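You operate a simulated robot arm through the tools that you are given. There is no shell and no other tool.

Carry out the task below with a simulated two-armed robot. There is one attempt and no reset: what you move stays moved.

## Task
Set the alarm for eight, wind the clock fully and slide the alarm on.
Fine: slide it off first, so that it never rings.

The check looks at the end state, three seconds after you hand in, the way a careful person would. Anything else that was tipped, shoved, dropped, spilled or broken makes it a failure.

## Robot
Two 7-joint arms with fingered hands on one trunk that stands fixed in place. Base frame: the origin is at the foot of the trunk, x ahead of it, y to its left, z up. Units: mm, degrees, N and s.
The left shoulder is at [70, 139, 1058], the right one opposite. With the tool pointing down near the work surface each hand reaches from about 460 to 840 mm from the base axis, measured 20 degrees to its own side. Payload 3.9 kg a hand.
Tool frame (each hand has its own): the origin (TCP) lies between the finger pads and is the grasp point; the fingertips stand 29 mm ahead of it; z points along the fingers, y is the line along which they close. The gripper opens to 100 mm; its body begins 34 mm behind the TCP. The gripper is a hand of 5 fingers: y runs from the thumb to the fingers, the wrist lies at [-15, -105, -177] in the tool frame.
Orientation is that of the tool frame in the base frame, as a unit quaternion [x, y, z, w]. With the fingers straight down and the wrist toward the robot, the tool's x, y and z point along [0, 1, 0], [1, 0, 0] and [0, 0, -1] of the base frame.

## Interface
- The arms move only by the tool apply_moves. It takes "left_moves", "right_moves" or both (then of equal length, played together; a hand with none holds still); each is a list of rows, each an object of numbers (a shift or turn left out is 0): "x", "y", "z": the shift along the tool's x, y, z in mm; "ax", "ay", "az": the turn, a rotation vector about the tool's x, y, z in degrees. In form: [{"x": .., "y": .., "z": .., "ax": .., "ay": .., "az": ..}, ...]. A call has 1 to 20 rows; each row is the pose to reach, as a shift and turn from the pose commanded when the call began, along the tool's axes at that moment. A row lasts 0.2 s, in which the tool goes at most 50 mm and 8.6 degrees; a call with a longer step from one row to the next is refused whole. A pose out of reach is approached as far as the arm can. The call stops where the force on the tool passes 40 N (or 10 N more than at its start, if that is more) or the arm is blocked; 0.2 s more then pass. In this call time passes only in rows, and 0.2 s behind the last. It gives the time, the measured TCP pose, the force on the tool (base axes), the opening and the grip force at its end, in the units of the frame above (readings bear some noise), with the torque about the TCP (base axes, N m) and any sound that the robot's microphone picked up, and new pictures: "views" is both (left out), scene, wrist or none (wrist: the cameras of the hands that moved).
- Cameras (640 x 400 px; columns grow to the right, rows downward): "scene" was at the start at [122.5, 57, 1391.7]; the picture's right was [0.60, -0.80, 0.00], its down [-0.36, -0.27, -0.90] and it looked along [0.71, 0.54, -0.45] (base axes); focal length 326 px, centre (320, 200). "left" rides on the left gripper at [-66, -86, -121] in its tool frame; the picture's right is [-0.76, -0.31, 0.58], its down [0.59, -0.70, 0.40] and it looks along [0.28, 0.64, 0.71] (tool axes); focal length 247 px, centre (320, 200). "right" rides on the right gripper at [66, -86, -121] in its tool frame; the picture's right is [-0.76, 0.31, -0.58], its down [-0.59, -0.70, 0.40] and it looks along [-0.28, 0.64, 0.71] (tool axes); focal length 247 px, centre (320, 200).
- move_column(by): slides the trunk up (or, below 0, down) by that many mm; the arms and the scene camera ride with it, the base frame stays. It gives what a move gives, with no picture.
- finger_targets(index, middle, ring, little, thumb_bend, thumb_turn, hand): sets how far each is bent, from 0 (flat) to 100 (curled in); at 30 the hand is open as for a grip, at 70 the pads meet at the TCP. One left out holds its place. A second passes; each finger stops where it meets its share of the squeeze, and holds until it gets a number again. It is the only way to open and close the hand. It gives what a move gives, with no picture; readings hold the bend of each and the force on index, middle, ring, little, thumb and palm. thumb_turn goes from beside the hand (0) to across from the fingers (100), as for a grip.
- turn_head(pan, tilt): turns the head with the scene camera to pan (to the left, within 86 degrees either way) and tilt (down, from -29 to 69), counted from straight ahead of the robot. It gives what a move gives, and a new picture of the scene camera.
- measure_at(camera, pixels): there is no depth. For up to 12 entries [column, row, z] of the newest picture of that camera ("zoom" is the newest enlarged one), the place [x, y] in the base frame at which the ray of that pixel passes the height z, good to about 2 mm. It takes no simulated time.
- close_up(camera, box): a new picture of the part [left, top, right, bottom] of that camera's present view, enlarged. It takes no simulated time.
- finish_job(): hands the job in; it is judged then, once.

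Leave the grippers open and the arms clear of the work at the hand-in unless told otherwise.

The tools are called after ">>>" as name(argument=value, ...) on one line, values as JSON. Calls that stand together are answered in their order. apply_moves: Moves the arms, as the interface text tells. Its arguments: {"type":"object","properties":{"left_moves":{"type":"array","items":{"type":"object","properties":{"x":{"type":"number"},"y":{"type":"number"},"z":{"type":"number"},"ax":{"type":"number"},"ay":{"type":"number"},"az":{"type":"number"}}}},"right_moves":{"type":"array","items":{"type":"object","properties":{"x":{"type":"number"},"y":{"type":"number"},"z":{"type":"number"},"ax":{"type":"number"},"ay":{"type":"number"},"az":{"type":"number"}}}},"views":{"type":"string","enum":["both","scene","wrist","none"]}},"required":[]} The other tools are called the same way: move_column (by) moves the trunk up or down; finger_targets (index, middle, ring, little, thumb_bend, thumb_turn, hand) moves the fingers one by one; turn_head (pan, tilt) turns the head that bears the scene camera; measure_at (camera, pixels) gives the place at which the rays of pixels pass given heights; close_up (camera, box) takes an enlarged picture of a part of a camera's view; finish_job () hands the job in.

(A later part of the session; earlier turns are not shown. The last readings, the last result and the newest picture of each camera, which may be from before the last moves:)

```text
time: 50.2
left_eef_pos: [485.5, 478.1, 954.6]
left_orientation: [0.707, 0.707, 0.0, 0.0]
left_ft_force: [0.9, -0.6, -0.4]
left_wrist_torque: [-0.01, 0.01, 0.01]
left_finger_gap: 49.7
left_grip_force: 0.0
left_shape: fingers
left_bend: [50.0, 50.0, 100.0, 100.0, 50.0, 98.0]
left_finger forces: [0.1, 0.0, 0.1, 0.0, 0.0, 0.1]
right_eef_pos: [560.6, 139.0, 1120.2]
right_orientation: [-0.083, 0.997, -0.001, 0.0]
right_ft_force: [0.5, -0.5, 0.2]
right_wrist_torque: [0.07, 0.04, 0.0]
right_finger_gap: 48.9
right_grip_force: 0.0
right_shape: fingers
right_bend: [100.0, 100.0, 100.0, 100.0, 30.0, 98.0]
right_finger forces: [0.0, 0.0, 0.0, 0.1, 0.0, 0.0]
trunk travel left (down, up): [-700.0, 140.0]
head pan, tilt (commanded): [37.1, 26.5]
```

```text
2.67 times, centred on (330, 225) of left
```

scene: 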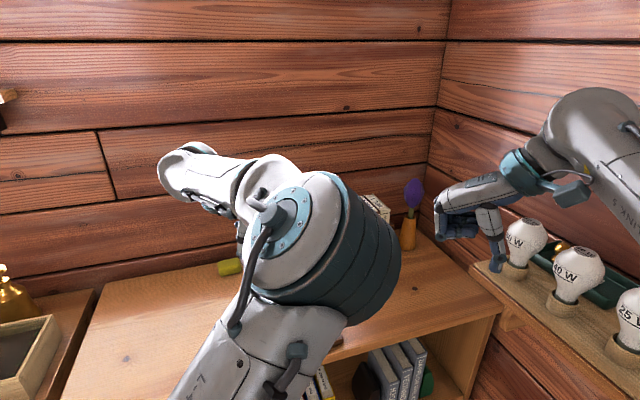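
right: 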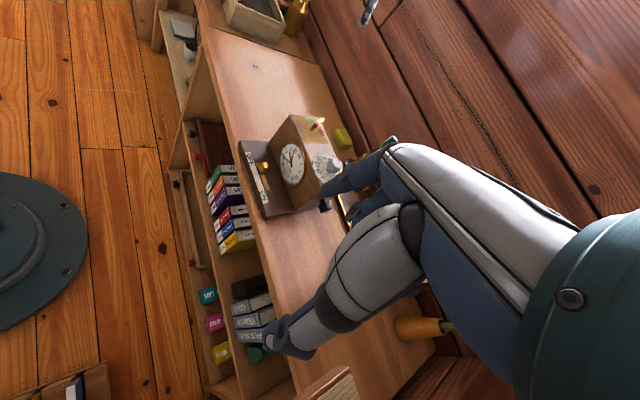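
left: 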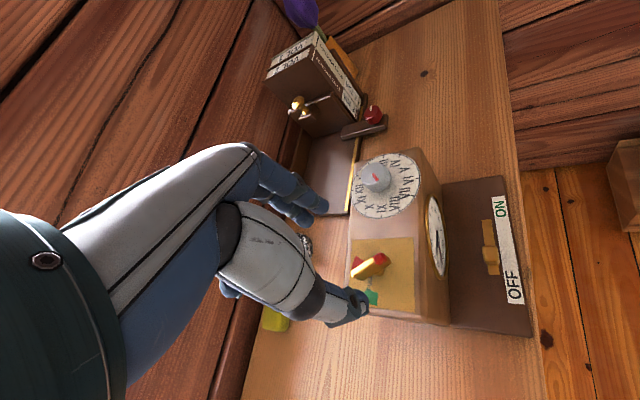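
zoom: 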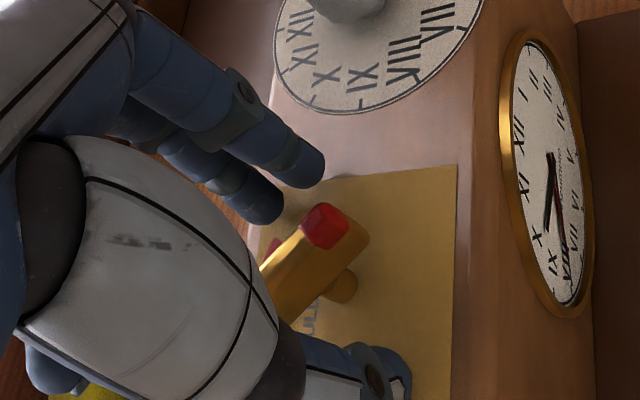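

The key stays where it's left, turned about 13° the wrong way but recoverable. Since the natural couple of this hand is wrong, I'll crank the key with the index fingertip instead, pushing the red end round clockwise. I'll lift the hand clear, curl the middle finger and leave the index as the pusher.

>>> apply_moves(left_moves=[{"z": -15}, {"z": -30}, {"z": -50}], views="none")

>>> finger_targets(hand="left", index=45, middle=100, ring=100, little=100, thumb_bend=30)

>>> close_up(camera="left", box=[260, 150, 420, 310])

>>> close_up(camera="right", box=[290, 70, 390, 150])

```text
time: 51.0
left_eef_pos: [484.9, 476.8, 1006.6]
left_orientation: [0.707, 0.708, 0.001, -0.001]
left_ft_force: [-0.7, -0.3, -0.1]
left_wrist_torque: [0.0, 0.04, 0.06]
left_finger_gap: 49.6
left_grip_force: 0.1
left_shape: fingers
left_bend: [50.0, 50.0, 100.0, 100.0, 50.0, 98.0]
left_finger forces: [0.0, 0.0, 0.0, 0.0, 0.1, 0.0]
right_eef_pos: [559.5, 137.6, 1120.5]
right_orientation: [-0.083, 0.997, 0.0, 0.0]
right_ft_force: [-0.6, -0.4, 0.4]
right_wrist_torque: [0.01, 0.01, 0.0]
right_finger_gap: 48.8
right_grip_force: 0.0
right_shape: fingers
right_bend: [100.0, 100.0, 100.0, 100.0, 30.0, 98.0]
right_finger forces: [0.0, 0.0, 0.0, 0.0, 0.0, 0.1]
trunk travel left (down, up): [-700.0, 140.0]
head pan, tilt (commanded): [37.1, 26.5]
```

```text
time: 52.0
left_eef_pos: [485.7, 475.8, 1004.8]
left_orientation: [0.707, 0.707, 0.001, -0.001]
left_ft_force: [0.7, 1.0, 0.0]
left_wrist_torque: [-0.01, -0.03, 0.01]
left_finger_gap: 80.7
left_grip_force: 0.1
left_shape: fingers
left_bend: [45.0, 100.0, 100.0, 100.0, 30.0, 96.0]
left_finger forces: [0.0, 0.1, 0.0, 0.0, 0.0, 0.0]
right_eef_pos: [560.8, 137.9, 1120.6]
right_orientation: [-0.084, 0.996, 0.0, 0.0]
right_ft_force: [0.6, -0.1, -1.0]
right_wrist_torque: [-0.03, 0.0, 0.01]
right_finger_gap: 48.6
right_grip_force: 0.1
right_shape: fingers
right_bend: [100.0, 100.0, 100.0, 100.0, 30.0, 98.0]
right_finger forces: [0.0, 0.0, 0.0, 0.0, 0.0, 0.0]
trunk travel left (down, up): [-700.0, 140.0]
head pan, tilt (commanded): [37.1, 26.5]
```

```text
2.50 times, centred on (340, 230) of left
```

zoom: 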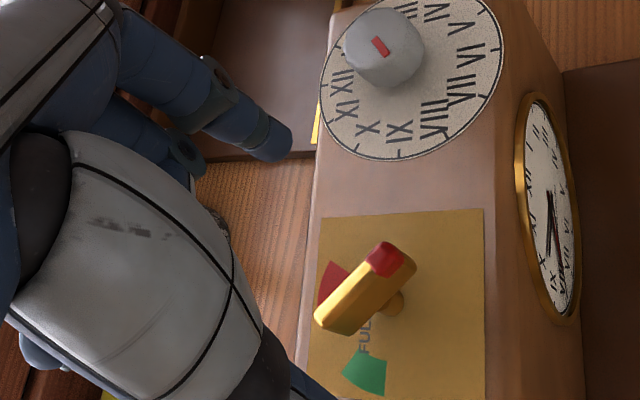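

```text
5.00 times, centred on (340, 110) of right
```

zoom: 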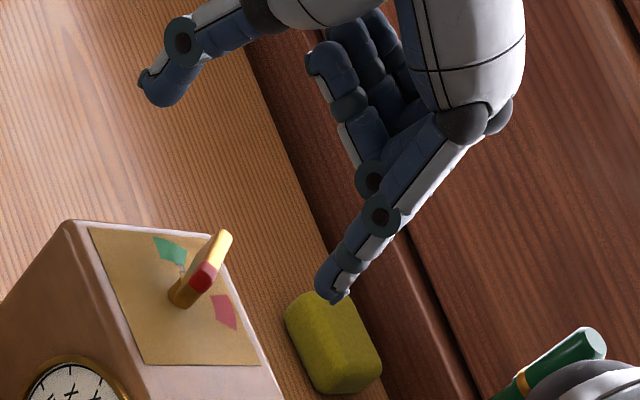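

I have a clear view of the key now. I'll measure the index tip (left 324,209; right 342.6,128) and the key's ends.

>>> measure_at(camera="left", pixels=[[324, 209.2, 970], [324, 209.2, 990], [366.8, 253.2, 946], [346, 274.8, 946], [356.5, 264, 946]])

>>> measure_at(camera="right", pixels=[[342.6, 128, 970], [342.6, 128, 990], [316.5, 123.5, 946], [320.8, 117.5, 946]])

```text
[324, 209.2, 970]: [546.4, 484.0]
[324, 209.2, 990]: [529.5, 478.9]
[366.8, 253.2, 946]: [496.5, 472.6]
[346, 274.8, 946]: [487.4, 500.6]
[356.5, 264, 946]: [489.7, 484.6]
```

```text
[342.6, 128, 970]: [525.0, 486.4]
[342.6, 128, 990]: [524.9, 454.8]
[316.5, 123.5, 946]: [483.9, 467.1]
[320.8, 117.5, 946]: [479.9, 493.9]
```

The left full picture is older than this view, so I'll retake the zoom and measure through it.

>>> close_up(camera="left", box=[260, 150, 420, 310])

>>> measure_at(camera="zoom", pixels=[[280, 148, 970], [280, 148, 990], [387, 258, 947], [335, 312, 947], [361, 285, 947], [333, 280, 919.5], [366, 373, 919.5]])

```text
2.50 times, centred on (340, 230) of left
```

zoom: 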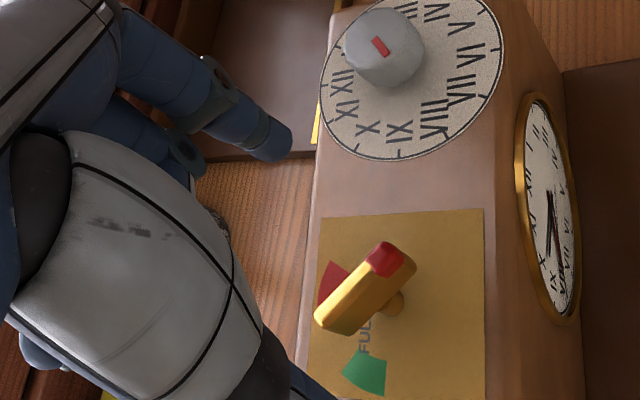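

```text
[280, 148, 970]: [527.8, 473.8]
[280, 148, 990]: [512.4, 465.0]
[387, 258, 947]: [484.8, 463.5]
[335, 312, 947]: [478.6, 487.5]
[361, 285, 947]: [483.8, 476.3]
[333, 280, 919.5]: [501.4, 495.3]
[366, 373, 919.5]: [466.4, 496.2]
```

The key axis is confirmed at (483.8, 476.5), bar angle ≈ −78°, and the index tip at tool (−7.5, 37, 24.5). I'll lower the index to the +x side of the key's red end, leaving clearance.

>>> apply_moves(left_moves=[{"x": -2, "y": -8, "z": 15}, {"x": -2, "y": -8, "z": 32}, {"x": -2, "y": -8, "z": 51}], views="none")

>>> close_up(camera="left", box=[260, 150, 420, 310])

>>> close_up(camera="right", box=[290, 90, 370, 150])

```text
time: 52.8
left_eef_pos: [477.0, 474.9, 954.3]
left_orientation: [0.707, 0.707, 0.0, 0.0]
left_ft_force: [-0.2, 0.1, -0.1]
left_wrist_torque: [-0.03, 0.01, 0.0]
left_finger_gap: 80.9
left_grip_force: 0.1
left_shape: fingers
left_bend: [45.0, 100.0, 100.0, 100.0, 30.0, 96.0]
left_finger forces: [0.1, 0.1, 0.0, 0.1, 0.0, 0.0]
right_eef_pos: [561.1, 138.1, 1119.8]
right_orientation: [-0.084, 0.997, 0.0, 0.0]
right_ft_force: [-0.6, 0.8, 0.8]
right_wrist_torque: [0.01, -0.04, 0.02]
right_finger_gap: 48.7
right_grip_force: 0.0
right_shape: fingers
right_bend: [100.0, 100.0, 100.0, 100.0, 30.0, 98.0]
right_finger forces: [0.0, 0.1, 0.0, 0.1, 0.0, 0.1]
trunk travel left (down, up): [-700.0, 140.0]
head pan, tilt (commanded): [37.1, 26.5]
```

```text
2.50 times, centred on (340, 230) of left
```

zoom: 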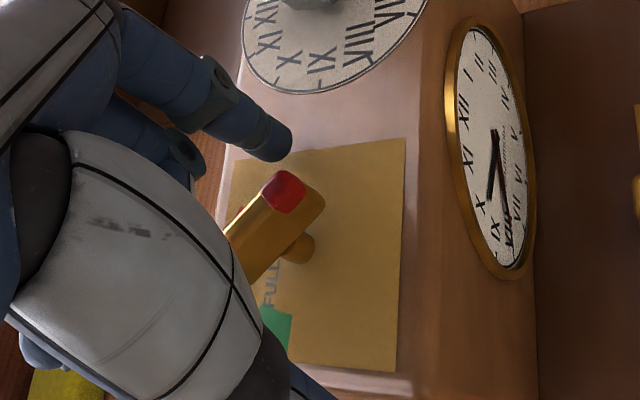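

```text
6.67 times, centred on (330, 120) of right
```

zoom: 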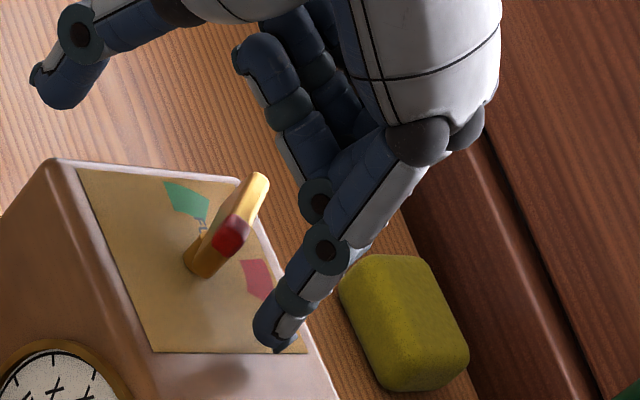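

The index tip is beside the red end. I'll start the crank: approach and push the red end toward −x along an arc in small steps, checking force and key motion.

>>> apply_moves(left_moves=[{"y": -7, "x": -0.5}, {"y": -11, "x": -1}, {"y": -13.7, "x": -3.7}, {"y": -15.6, "x": -5.3}, {"y": -17.5, "x": -6.8}], views="none")

>>> close_up(camera="left", box=[260, 150, 420, 310])

>>> close_up(camera="right", box=[290, 90, 370, 150])

```text
time: 54.0
left_eef_pos: [459.2, 466.3, 953.9]
left_orientation: [0.707, 0.707, 0.001, 0.0]
left_ft_force: [2.3, 0.6, 0.1]
left_wrist_torque: [0.02, -0.06, 0.0]
left_finger_gap: 82.7
left_grip_force: 0.8
left_shape: fingers
left_bend: [43.0, 100.0, 100.0, 100.0, 30.0, 96.0]
left_finger forces: [2.1, 0.1, 0.0, 0.0, 0.1, 0.0]
right_eef_pos: [561.2, 137.6, 1120.7]
right_orientation: [-0.083, 0.997, 0.0, 0.0]
right_ft_force: [0.4, -0.6, 0.2]
right_wrist_torque: [0.02, 0.03, 0.0]
right_finger_gap: 48.6
right_grip_force: 0.1
right_shape: fingers
right_bend: [100.0, 100.0, 100.0, 100.0, 30.0, 98.0]
right_finger forces: [0.1, 0.0, 0.0, 0.1, 0.0, 0.0]
trunk travel left (down, up): [-700.0, 140.0]
head pan, tilt (commanded): [37.1, 26.5]
```

```text
2.50 times, centred on (340, 230) of left
```

zoom: 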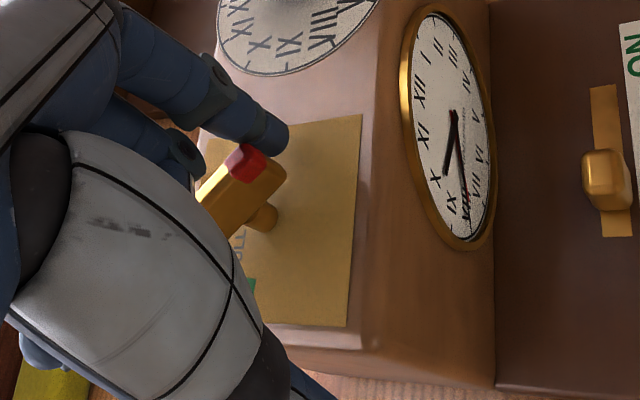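

```text
6.67 times, centred on (330, 120) of right
```

zoom: 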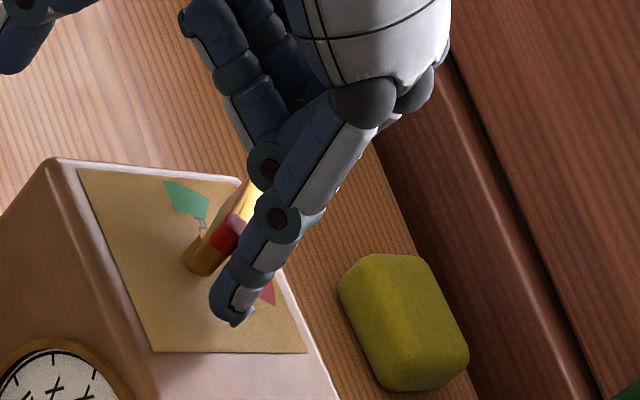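

It's in contact at 2 N with the key still standing. I'll push a further 8 mm in small steps.

>>> apply_moves(left_moves=[{"y": -2, "x": -0.5}, {"y": -4, "x": -1}, {"y": -6, "x": -1.5}, {"y": -8, "x": -2}], views="none")

>>> close_up(camera="left", box=[260, 150, 420, 310])

>>> close_up(camera="right", box=[290, 90, 370, 150])

```text
time: 55.0
left_eef_pos: [450.3, 466.3, 953.5]
left_orientation: [0.707, 0.707, 0.001, 0.0]
left_ft_force: [2.6, 1.0, 1.0]
left_wrist_torque: [0.01, -0.04, 0.02]
left_finger_gap: 83.5
left_grip_force: 0.6
left_shape: fingers
left_bend: [43.0, 100.0, 100.0, 100.0, 30.0, 96.0]
left_finger forces: [2.3, 0.0, 0.0, 0.0, 0.1, 0.0]
right_eef_pos: [561.5, 138.8, 1120.2]
right_orientation: [-0.084, 0.997, 0.0, 0.0]
right_ft_force: [0.1, 0.4, 0.6]
right_wrist_torque: [0.02, 0.04, -0.03]
right_finger_gap: 48.8
right_grip_force: 0.0
right_shape: fingers
right_bend: [100.0, 100.0, 100.0, 100.0, 30.0, 98.0]
right_finger forces: [0.1, 0.0, 0.0, 0.0, 0.0, 0.0]
trunk travel left (down, up): [-700.0, 140.0]
head pan, tilt (commanded): [37.1, 26.5]
```

```text
2.50 times, centred on (340, 230) of left
```

zoom: 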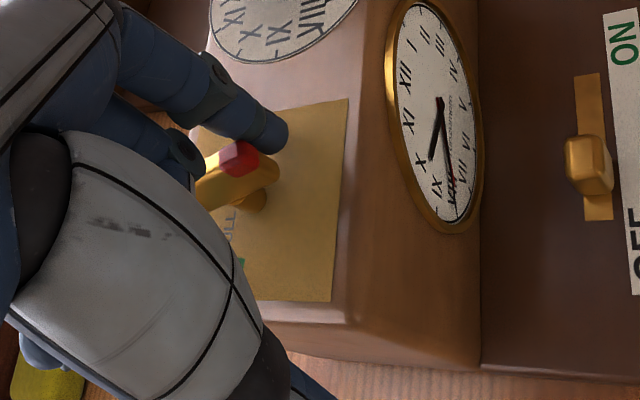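

```text
6.67 times, centred on (330, 120) of right
```

zoom: 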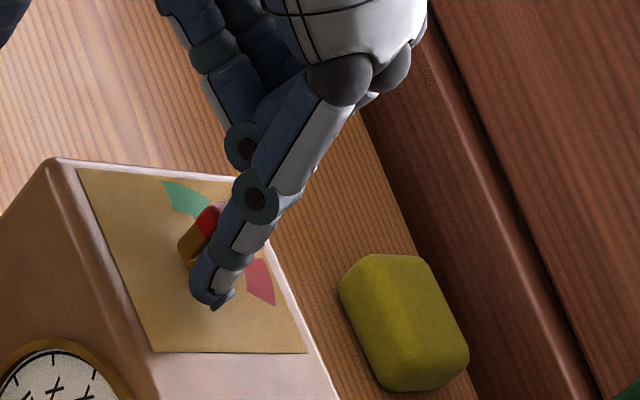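

The key turns with only about 2.5 N and the clock stays put. I'll continue the arc toward −x and round to +y.

>>> apply_moves(left_moves=[{"y": -3, "x": -0.3}, {"y": -6.2, "x": -0.1}, {"y": -8.5, "x": 0.7}, {"y": -10.8, "x": 1.7}], views="none")

>>> close_up(camera="left", box=[260, 130, 420, 290])

>>> close_up(camera="right", box=[290, 90, 370, 150])

>>> close_up(camera="scene", box=[200, 200, 360, 370])

```text
time: 56.0
left_eef_pos: [441.0, 468.6, 954.4]
left_orientation: [0.707, 0.707, 0.0, 0.0]
left_ft_force: [2.8, -0.4, -0.3]
left_wrist_torque: [-0.03, 0.03, 0.0]
left_finger_gap: 84.4
left_grip_force: 0.8
left_shape: fingers
left_bend: [42.0, 100.0, 100.0, 100.0, 30.0, 96.0]
left_finger forces: [2.6, 0.0, 0.0, 0.1, 0.1, 0.1]
right_eef_pos: [560.8, 139.1, 1120.5]
right_orientation: [-0.083, 0.997, 0.0, 0.0]
right_ft_force: [-0.2, -0.3, 0.7]
right_wrist_torque: [-0.02, 0.0, 0.02]
right_finger_gap: 48.9
right_grip_force: 0.1
right_shape: fingers
right_bend: [100.0, 100.0, 100.0, 100.0, 30.0, 98.0]
right_finger forces: [0.0, 0.0, 0.0, 0.0, 0.0, 0.1]
trunk travel left (down, up): [-700.0, 140.0]
head pan, tilt (commanded): [37.1, 26.5]
```

```text
2.50 times, centred on (340, 210) of left
```

zoom: 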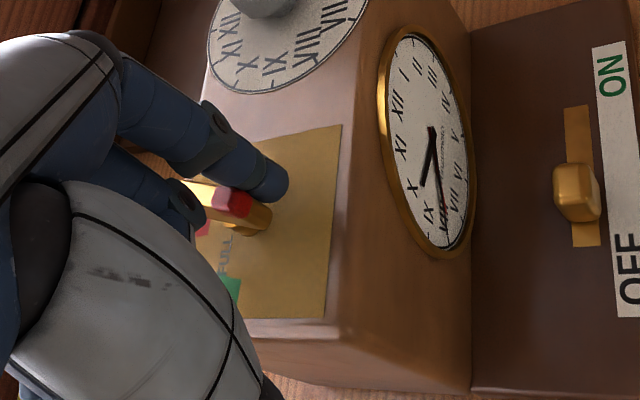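

```text
6.67 times, centred on (330, 120) of right
```

zoom: 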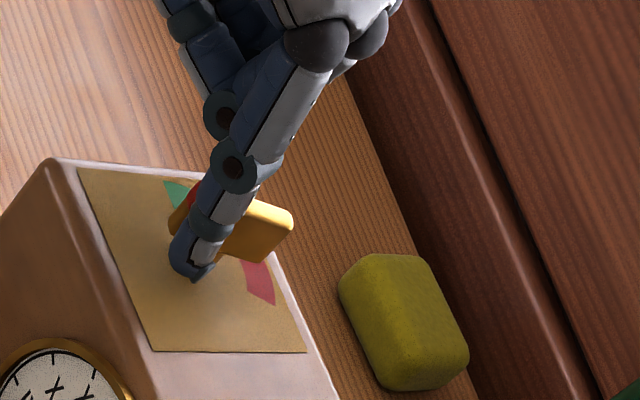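

```text
2.35 times, centred on (280, 285) of scene
```

zoom: 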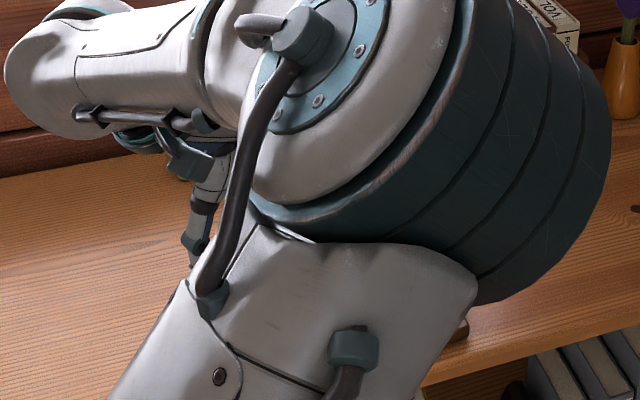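

The key's red end has come round to about −140° (roughly 60° turned). I'll carry on along the arc, now pushing increasingly toward +y.

>>> apply_moves(left_moves=[{"y": -3, "x": 0.2}, {"y": -6.5, "x": 1.5}, {"y": -8.5, "x": 2.9}, {"y": -10.4, "x": 4.4}], views="none")

>>> close_up(camera="left", box=[260, 130, 420, 290])

>>> close_up(camera="right", box=[290, 90, 370, 150])

```text
time: 57.0
left_eef_pos: [431.7, 471.8, 954.8]
left_orientation: [0.707, 0.708, 0.0, 0.0]
left_ft_force: [2.0, -2.0, 0.1]
left_wrist_torque: [-0.04, -0.03, -0.08]
left_finger_gap: 83.7
left_grip_force: 2.2
left_shape: fingers
left_bend: [43.0, 100.0, 100.0, 100.0, 30.0, 96.0]
left_finger forces: [2.4, 0.0, 0.1, 0.0, 0.0, 0.0]
right_eef_pos: [561.4, 138.4, 1120.3]
right_orientation: [-0.084, 0.997, -0.001, 0.0]
right_ft_force: [0.6, -0.3, 0.3]
right_wrist_torque: [0.01, -0.01, 0.06]
right_finger_gap: 48.8
right_grip_force: 0.0
right_shape: fingers
right_bend: [100.0, 100.0, 100.0, 100.0, 30.0, 98.0]
right_finger forces: [0.0, 0.0, 0.0, 0.0, 0.0, 0.1]
trunk travel left (down, up): [-700.0, 140.0]
head pan, tilt (commanded): [37.1, 26.5]
```

```text
2.50 times, centred on (340, 210) of left
```

zoom: 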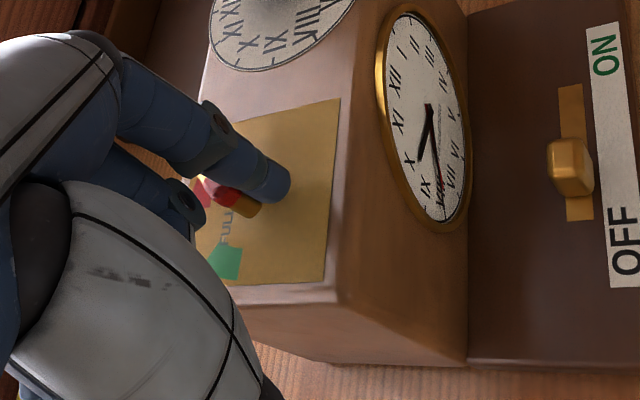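

```text
6.67 times, centred on (330, 120) of right
```

zoom: 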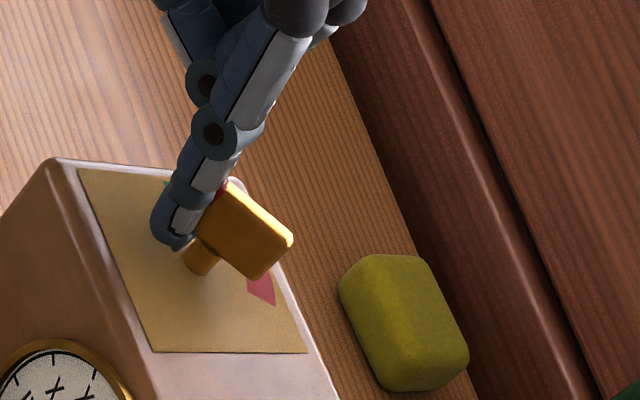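

The key is now at about −165° and force is still about 3 N. I'll continue the arc toward −210°.

>>> apply_moves(left_moves=[{"y": -1.6, "x": 1.9}, {"y": -3.1, "x": 3.8}, {"y": -4.1, "x": 6}, {"y": -5, "x": 8.3}], views="none")

>>> close_up(camera="left", box=[260, 130, 420, 290])

>>> close_up(camera="right", box=[290, 90, 370, 150])

```text
time: 58.0
left_eef_pos: [424.3, 480.4, 954.2]
left_orientation: [0.707, 0.708, 0.001, 0.0]
left_ft_force: [0.2, -2.6, 0.7]
left_wrist_torque: [-0.03, 0.0, -0.08]
left_finger_gap: 81.2
left_grip_force: 1.4
left_shape: fingers
left_bend: [45.0, 100.0, 100.0, 100.0, 30.0, 96.0]
left_finger forces: [2.1, 0.0, 0.0, 0.0, 0.0, 0.0]
right_eef_pos: [561.1, 138.7, 1120.6]
right_orientation: [-0.084, 0.996, 0.0, -0.001]
right_ft_force: [-0.1, -0.1, 0.3]
right_wrist_torque: [0.0, 0.02, -0.01]
right_finger_gap: 48.4
right_grip_force: 0.1
right_shape: fingers
right_bend: [100.0, 100.0, 100.0, 100.0, 30.0, 98.0]
right_finger forces: [0.1, 0.0, 0.0, 0.0, 0.1, 0.0]
trunk travel left (down, up): [-700.0, 140.0]
head pan, tilt (commanded): [37.1, 26.5]
```

```text
2.50 times, centred on (340, 210) of left
```

zoom: 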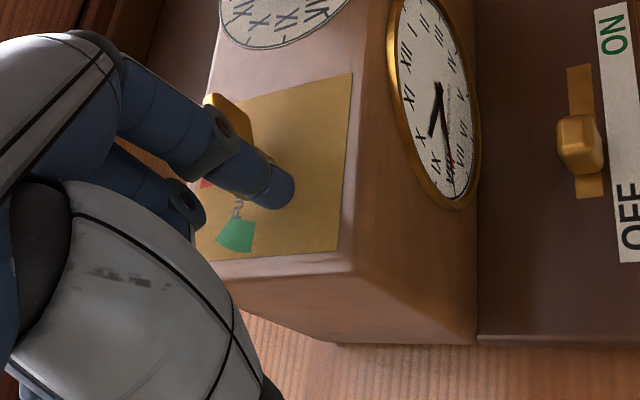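

```text
6.67 times, centred on (330, 120) of right
```

zoom: 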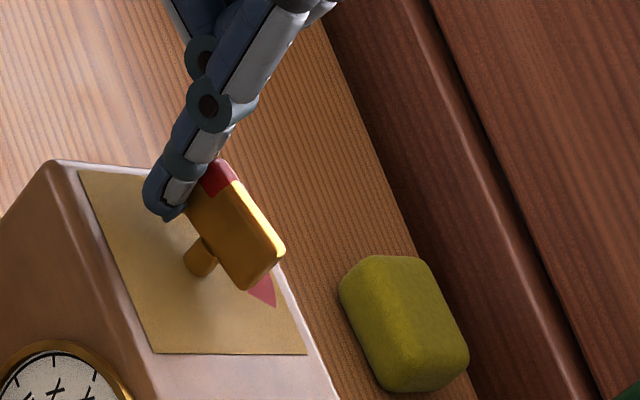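

It's now at about −195°, with green centred at −228°. The finger has drifted out near the tip of the bar, so I'll slide it a few millimetres inward (+x) while continuing to push toward +y.

>>> apply_moves(left_moves=[{"y": 2, "x": 0.8}, {"y": 4.2, "x": 1.7}, {"y": 4.2, "x": 3.2}, {"y": 4.2, "x": 4.5}], views="none")

>>> close_up(camera="left", box=[260, 130, 420, 290])

>>> close_up(camera="right", box=[290, 90, 370, 150])

```text
time: 59.0
left_eef_pos: [429.5, 485.1, 953.5]
left_orientation: [0.707, 0.707, 0.0, 0.0]
left_ft_force: [-2.1, -3.5, 0.7]
left_wrist_torque: [-0.03, 0.03, -0.12]
left_finger_gap: 77.9
left_grip_force: 1.7
left_shape: fingers
left_bend: [47.0, 100.0, 100.0, 100.0, 30.0, 96.0]
left_finger forces: [3.5, 0.1, 0.0, 0.0, 0.1, 0.0]
right_eef_pos: [560.6, 137.3, 1120.7]
right_orientation: [-0.084, 0.996, 0.0, 0.0]
right_ft_force: [0.6, -0.3, -0.3]
right_wrist_torque: [-0.02, 0.05, 0.0]
right_finger_gap: 48.6
right_grip_force: 0.0
right_shape: fingers
right_bend: [100.0, 100.0, 100.0, 100.0, 30.0, 98.0]
right_finger forces: [0.0, 0.0, 0.0, 0.1, 0.0, 0.0]
trunk travel left (down, up): [-700.0, 140.0]
head pan, tilt (commanded): [37.1, 26.5]
```

```text
2.50 times, centred on (340, 210) of left
```

zoom: 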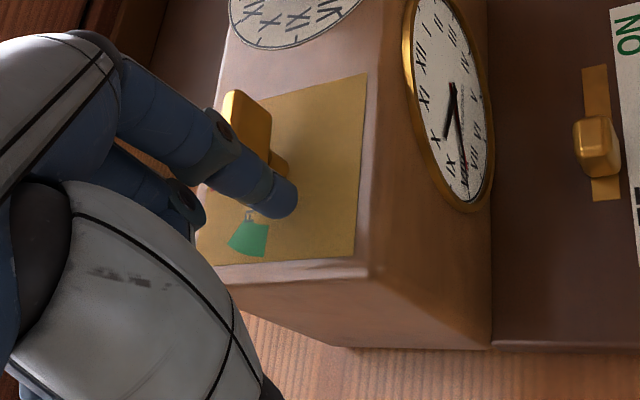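

```text
6.67 times, centred on (330, 120) of right
```

zoom: 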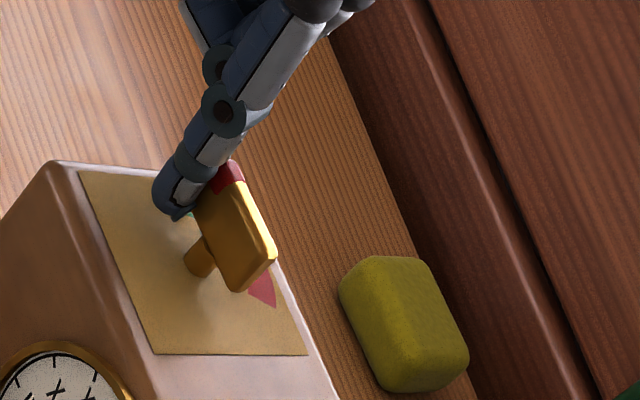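

The key is at about −208°, with 20° left to the green centre. I'll push on gently along the new direction.

>>> apply_moves(left_moves=[{"y": 1, "x": 1.5}, {"y": 2, "x": 3}, {"y": 3.2, "x": 4.3}], views="none")

>>> close_up(camera="left", box=[260, 130, 420, 290])

>>> close_up(camera="right", box=[290, 90, 370, 150])

```text
time: 59.8
left_eef_pos: [431.8, 488.7, 955.2]
left_orientation: [0.707, 0.708, 0.0, -0.001]
left_ft_force: [-2.8, -1.5, -0.2]
left_wrist_torque: [-0.04, 0.07, -0.12]
left_finger_gap: 76.7
left_grip_force: 1.9
left_shape: fingers
left_bend: [48.0, 100.0, 100.0, 100.0, 30.0, 96.0]
left_finger forces: [4.0, 0.0, 0.0, 0.0, 0.1, 0.1]
right_eef_pos: [560.2, 137.2, 1121.3]
right_orientation: [-0.084, 0.996, 0.0, 0.0]
right_ft_force: [0.5, -0.9, -1.0]
right_wrist_torque: [0.01, 0.02, -0.02]
right_finger_gap: 48.6
right_grip_force: 0.1
right_shape: fingers
right_bend: [100.0, 100.0, 100.0, 100.0, 30.0, 98.0]
right_finger forces: [0.0, 0.0, 0.0, 0.0, 0.0, 0.0]
trunk travel left (down, up): [-700.0, 140.0]
head pan, tilt (commanded): [37.1, 26.5]
```

```text
2.50 times, centred on (340, 210) of left
```

zoom: 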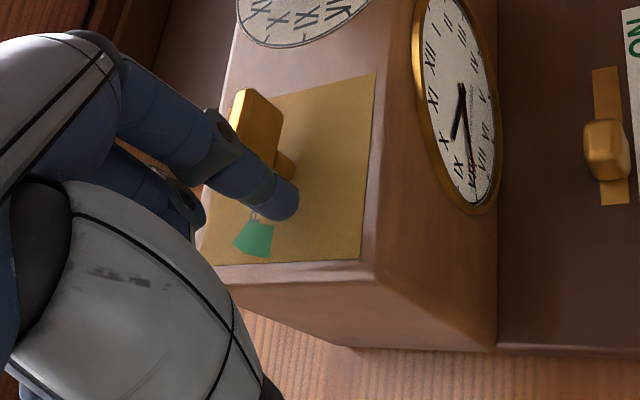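

```text
6.67 times, centred on (330, 120) of right
```

zoom: 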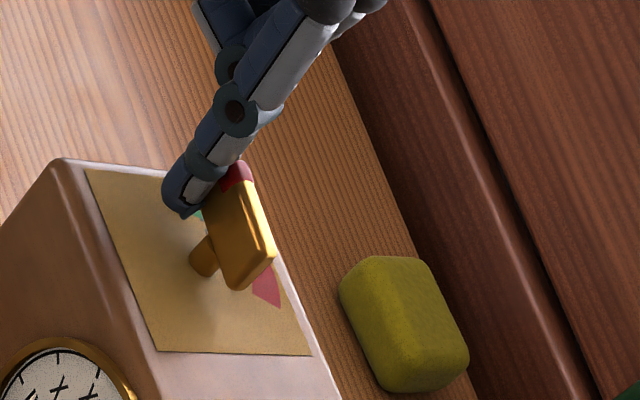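

The key is at about −219°, but the plate corner in the right view shifted by roughly a pixel. The clock itself may be starting to yield, perhaps because the key has met its stop. I'll back the finger off at once and inspect.

>>> apply_moves(left_moves=[{"y": -4, "x": -3}, {"y": -8, "x": -7}], views="none")

>>> close_up(camera="right", box=[290, 90, 370, 150])

>>> close_up(camera="right", box=[240, 90, 400, 220])

>>> close_up(camera="left", box=[260, 130, 420, 290])

```text
time: 60.4
left_eef_pos: [423.8, 481.6, 955.2]
left_orientation: [0.707, 0.707, 0.001, 0.0]
left_ft_force: [0.5, 0.6, 0.3]
left_wrist_torque: [0.01, -0.01, -0.01]
left_finger_gap: 80.7
left_grip_force: 0.1
left_shape: fingers
left_bend: [45.0, 100.0, 100.0, 100.0, 30.0, 96.0]
left_finger forces: [0.0, 0.0, 0.1, 0.1, 0.0, 0.0]
right_eef_pos: [560.8, 138.4, 1120.6]
right_orientation: [-0.084, 0.996, 0.0, 0.0]
right_ft_force: [0.1, 0.1, 0.0]
right_wrist_torque: [0.01, 0.02, -0.01]
right_finger_gap: 48.8
right_grip_force: 0.1
right_shape: fingers
right_bend: [100.0, 100.0, 100.0, 100.0, 30.0, 98.0]
right_finger forces: [0.0, 0.0, 0.0, 0.0, 0.0, 0.0]
trunk travel left (down, up): [-700.0, 140.0]
head pan, tilt (commanded): [37.1, 26.5]
```

```text
6.67 times, centred on (330, 120) of right
```

zoom: 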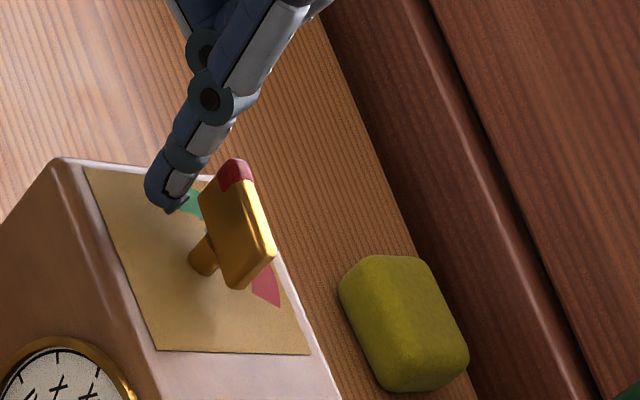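

```text
3.08 times, centred on (320, 155) of right
```

zoom: 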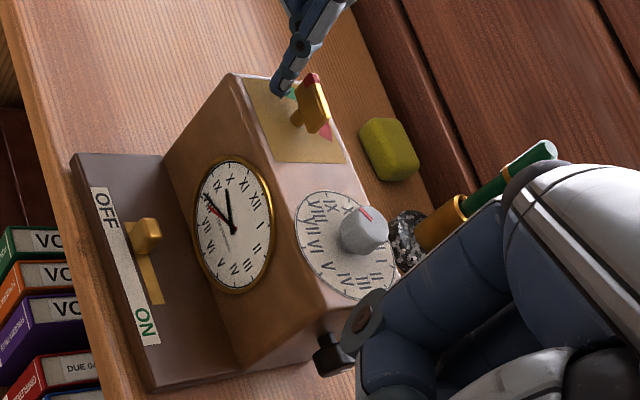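

```text
2.50 times, centred on (340, 210) of left
```

zoom: 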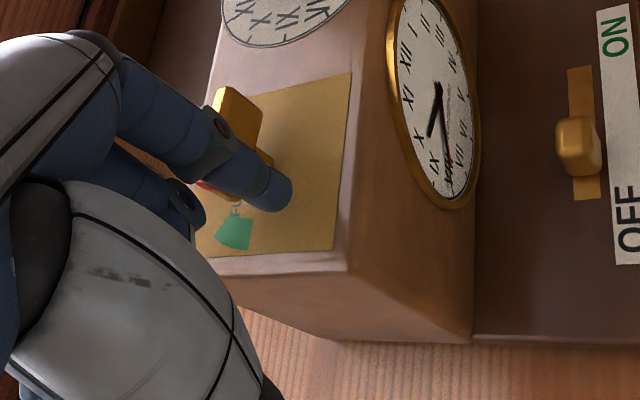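

The finger is off. The left end of the clock moved by about 1 mm at most, a fraction of a degree. I'll measure the key's present direction against the green sector.

>>> close_up(camera="right", box=[300, 100, 350, 140])

>>> measure_at(camera="zoom", pixels=[[320, 200, 947]])

```text
10.00 times, centred on (325, 120) of right
```

zoom: 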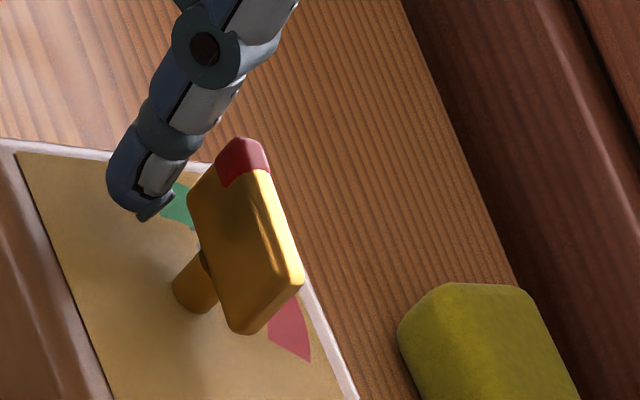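

```text
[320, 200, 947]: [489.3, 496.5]
```

I'll measure the two ends of the bar's top face and the visible green and red sectors.

>>> measure_at(camera="zoom", pixels=[[258, 152, 947], [292, 288, 947], [262, 180, 947], [285, 270, 947], [177, 208, 919.5], [290, 330, 919.5], [17, 152, 919.5], [195, 290, 925]])

```text
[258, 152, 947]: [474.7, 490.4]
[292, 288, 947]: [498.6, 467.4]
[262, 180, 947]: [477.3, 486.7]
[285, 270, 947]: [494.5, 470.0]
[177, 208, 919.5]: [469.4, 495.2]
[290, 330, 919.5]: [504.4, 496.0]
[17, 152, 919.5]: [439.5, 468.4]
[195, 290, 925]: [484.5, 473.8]
```

The bar now points at 136° in base axes and the green centre is at 132°, so the red tip is in the green FULL zone, about at its stop. I'll lift the left hand off and check the key from its camera too.

>>> apply_moves(left_moves=[{"z": -25}, {"z": -50}, {"z": -80}], views="both")

>>> close_up(camera="left", box=[320, 180, 480, 310])

```text
time: 61.2
left_eef_pos: [424.8, 481.7, 1034.5]
left_orientation: [0.706, 0.708, 0.001, -0.001]
left_ft_force: [0.1, -0.5, 0.2]
left_wrist_torque: [0.0, 0.0, -0.01]
left_finger_gap: 80.8
left_grip_force: 0.1
left_shape: fingers
left_bend: [45.0, 100.0, 100.0, 100.0, 30.0, 96.0]
left_finger forces: [0.1, 0.0, 0.0, 0.1, 0.0, 0.0]
right_eef_pos: [559.6, 137.3, 1120.9]
right_orientation: [-0.084, 0.996, 0.0, 0.0]
right_ft_force: [-0.3, 0.6, 0.3]
right_wrist_torque: [0.04, -0.04, -0.01]
right_finger_gap: 48.7
right_grip_force: 0.0
right_shape: fingers
right_bend: [100.0, 100.0, 100.0, 100.0, 30.0, 98.0]
right_finger forces: [0.1, 0.0, 0.1, 0.1, 0.0, 0.1]
trunk travel left (down, up): [-700.0, 140.0]
head pan, tilt (commanded): [37.1, 26.5]
```

scene: 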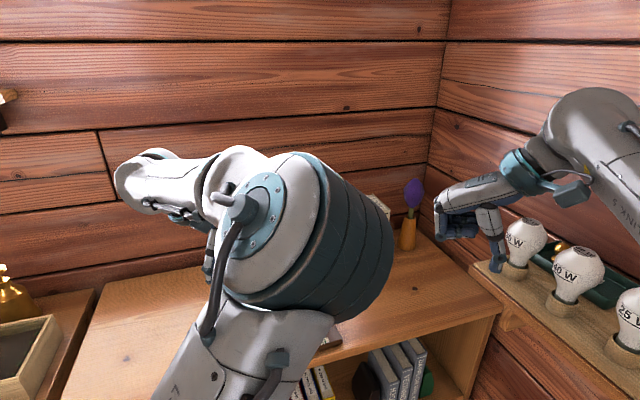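
left: 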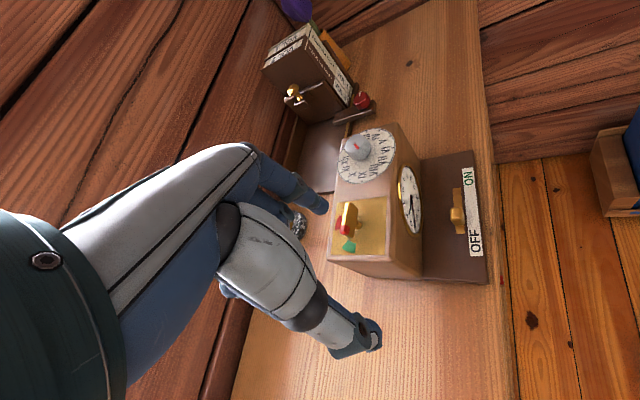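

```text
3.08 times, centred on (400, 245) of left
```

zoom: 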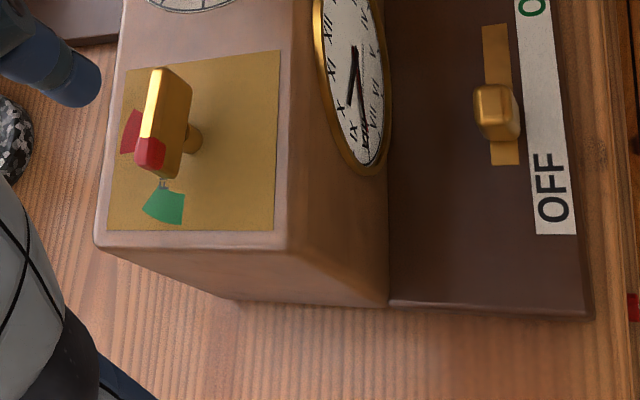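

I'll zoom in closer on the key and plate from this camera, and measure the bar and the sectors.

>>> close_up(camera="left", box=[325, 195, 395, 265])

```text
5.71 times, centred on (360, 230) of left
```

zoom: 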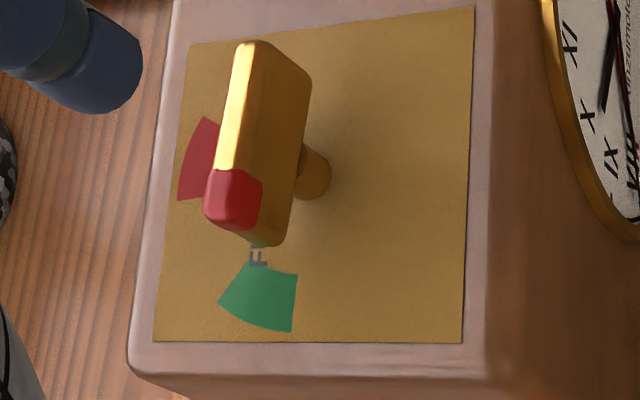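

>>> measure_at(camera="zoom", pixels=[[245, 48, 947], [213, 190, 947], [238, 80, 947], [222, 160, 947], [305.6, 196, 919.5], [250, 262, 919.5], [298, 272, 919.5], [218, 300, 919.5], [292, 332, 919.5], [190, 45, 919.5], [475, 7, 919.5], [462, 342, 919.5]])

```text
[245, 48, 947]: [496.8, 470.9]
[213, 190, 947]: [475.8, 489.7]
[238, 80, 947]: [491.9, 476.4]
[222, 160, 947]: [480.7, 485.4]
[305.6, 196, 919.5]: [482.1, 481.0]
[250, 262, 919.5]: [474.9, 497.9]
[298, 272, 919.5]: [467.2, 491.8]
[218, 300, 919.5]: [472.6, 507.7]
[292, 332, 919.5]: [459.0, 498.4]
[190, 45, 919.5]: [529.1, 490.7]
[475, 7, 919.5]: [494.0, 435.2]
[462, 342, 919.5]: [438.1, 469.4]
```

The bar stands at 136–140° while the green sector spans about 110–140° (centre ≈125°), so the key has only just entered green and needs ~12° more. Rather than push sideways on the clock again, I'll turn it with a pure couple by pinching the bar end to end (thumb on the red end, fingers on the gold end) and rotating the wrist. First I'll re-open three fingers and check in the air that the wrist can reach yaw −58°.

>>> finger_targets(hand="left", index=45, middle=45, thumb_bend=45)

>>> apply_moves(left_moves=[{"x": -0.5, "y": 8, "z": 0, "az": 7.5}, {"x": -1, "y": 16, "z": 0, "az": 15}, {"x": -1.5, "y": 24, "z": 0, "az": 22.5}, {"x": -2, "y": 32, "z": 0, "az": 30}, {"x": -2.5, "y": 40, "z": 0, "az": 37.5}, {"x": -3, "y": 48, "z": 0, "az": 45}, {"x": -3.5, "y": 54, "z": 0, "az": 52}, {"x": -4, "y": 58.8, "z": 0, "az": 58}, {"x": -4, "y": 58.8, "z": 0, "az": 58}], views="both")

```text
time: 62.2
left_eef_pos: [423.8, 482.3, 1034.9]
left_orientation: [0.706, 0.708, 0.001, 0.0]
left_ft_force: [-0.1, -0.5, 0.0]
left_wrist_torque: [0.01, 0.01, 0.02]
left_finger_gap: 62.3
left_grip_force: 0.0
left_shape: fingers
left_bend: [45.0, 45.0, 100.0, 100.0, 45.0, 97.0]
left_finger forces: [0.2, 0.0, 0.1, 0.0, 0.1, 0.1]
right_eef_pos: [560.5, 139.0, 1120.9]
right_orientation: [-0.083, 0.997, 0.001, 0.0]
right_ft_force: [0.4, 0.8, 0.5]
right_wrist_torque: [0.0, -0.02, -0.01]
right_finger_gap: 49.0
right_grip_force: 0.2
right_shape: fingers
right_bend: [100.0, 100.0, 100.0, 100.0, 30.0, 98.0]
right_finger forces: [0.0, 0.1, 0.0, 0.0, 0.1, 0.1]
trunk travel left (down, up): [-700.0, 140.0]
head pan, tilt (commanded): [37.1, 26.5]
```

```text
time: 64.2
left_eef_pos: [483.0, 478.8, 1033.5]
left_orientation: [0.961, 0.276, 0.0, 0.0]
left_ft_force: [-0.3, 0.3, 0.4]
left_wrist_torque: [0.0, 0.01, -0.03]
left_finger_gap: 62.6
left_grip_force: 0.0
left_shape: fingers
left_bend: [45.0, 45.0, 100.0, 100.0, 45.0, 97.0]
left_finger forces: [0.0, 0.1, 0.1, 0.0, 0.0, 0.1]
right_eef_pos: [560.3, 139.9, 1120.8]
right_orientation: [-0.083, 0.997, -0.001, 0.0]
right_ft_force: [0.3, -0.9, -0.3]
right_wrist_torque: [0.0, -0.03, -0.01]
right_finger_gap: 48.5
right_grip_force: 0.1
right_shape: fingers
right_bend: [100.0, 100.0, 100.0, 100.0, 30.0, 98.0]
right_finger forces: [0.0, 0.1, 0.1, 0.1, 0.0, 0.0]
trunk travel left (down, up): [-700.0, 140.0]
head pan, tilt (commanded): [37.1, 26.5]
```

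scene: 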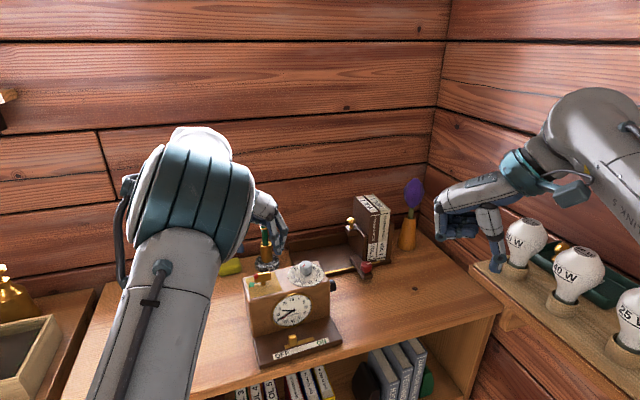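
left: 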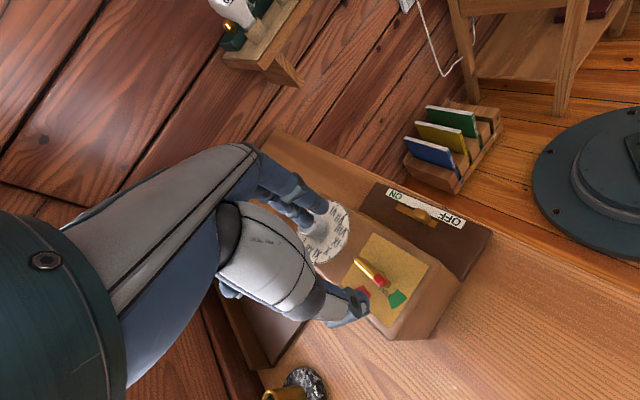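

Yaw −58° is reachable, and the scene camera now sees the clock freely. I'll compare the clock's place with my reference picture.

>>> close_up(camera="scene", box=[230, 250, 358, 370])

>>> close_up(camera="scene", box=[270, 285, 320, 335])

>>> close_up(camera="left", box=[330, 230, 430, 330])

```text
3.33 times, centred on (294, 310) of scene
```

zoom: 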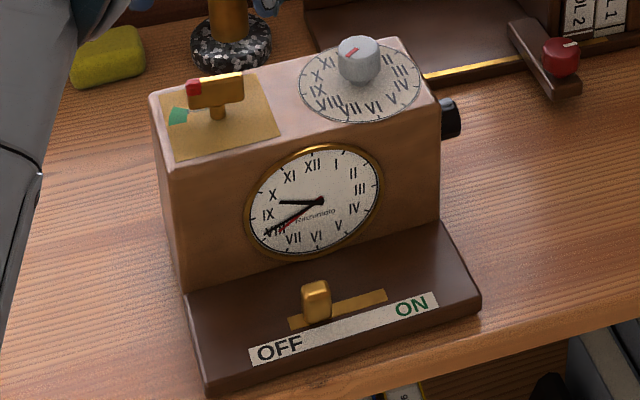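

```text
8.00 times, centred on (295, 310) of scene
```

zoom: 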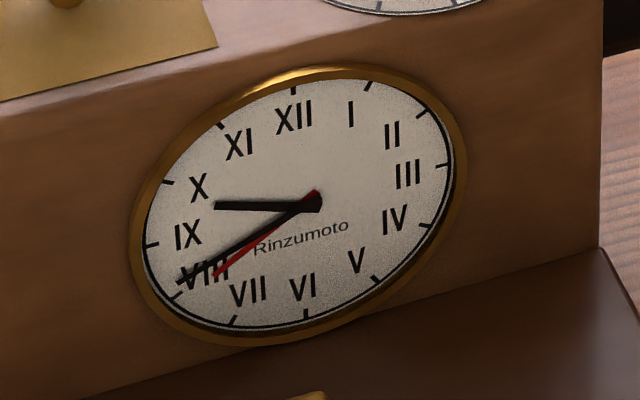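

```text
4.00 times, centred on (380, 280) of left
```

zoom: 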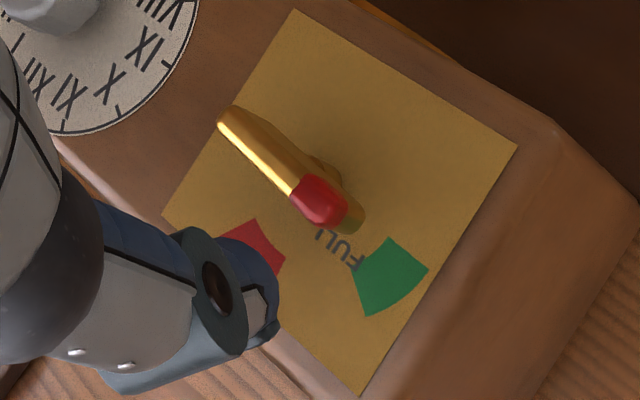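

The clock is within about 2–3 mm of its starting place. The red alarm hand reads 241.5°, right on VIII. Now I'll align the hand with the bar (yaw −42°), centre it on the key axis at about (485, 479.5), and descend with the fingers open past the bar's two ends.

>>> apply_moves(left_moves=[{"x": 2.2, "y": -0.1, "z": 0, "az": -8}, {"x": 2.2, "y": -0.1, "z": 20, "az": -16}, {"x": 2.2, "y": -0.1, "z": 40, "az": -16}, {"x": 2.2, "y": -0.1, "z": 55, "az": -16}], views="none")

>>> close_up(camera="left", box=[240, 150, 420, 330])

>>> close_up(camera="right", box=[290, 80, 370, 150])

```text
time: 65.2
left_eef_pos: [485.4, 480.3, 980.1]
left_orientation: [0.913, 0.408, 0.0, 0.0]
left_ft_force: [0.3, 0.2, -0.3]
left_wrist_torque: [-0.01, 0.01, 0.02]
left_finger_gap: 62.6
left_grip_force: 0.1
left_shape: fingers
left_bend: [45.0, 45.0, 100.0, 100.0, 45.0, 97.0]
left_finger forces: [0.0, 0.1, 0.1, 0.0, 0.1, 0.1]
right_eef_pos: [560.1, 138.6, 1121.1]
right_orientation: [-0.083, 0.997, 0.0, 0.0]
right_ft_force: [-0.2, -1.2, -0.1]
right_wrist_torque: [-0.03, -0.05, 0.03]
right_finger_gap: 48.7
right_grip_force: 0.1
right_shape: fingers
right_bend: [100.0, 100.0, 100.0, 100.0, 30.0, 98.0]
right_finger forces: [0.0, 0.1, 0.0, 0.0, 0.1, 0.0]
trunk travel left (down, up): [-700.0, 140.0]
head pan, tilt (commanded): [37.1, 26.5]
```

```text
2.22 times, centred on (330, 240) of left
```

zoom: 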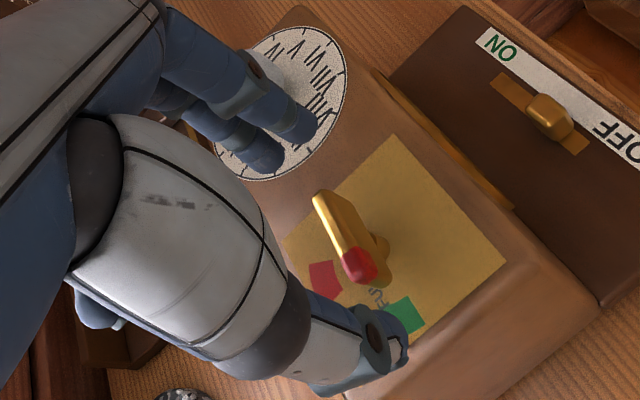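

```text
5.71 times, centred on (330, 115) of right
```

zoom: 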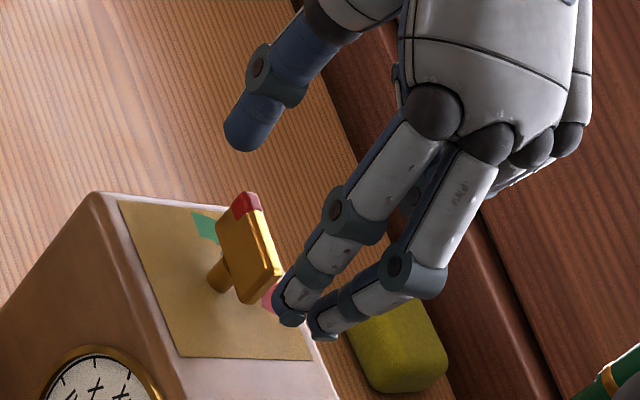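

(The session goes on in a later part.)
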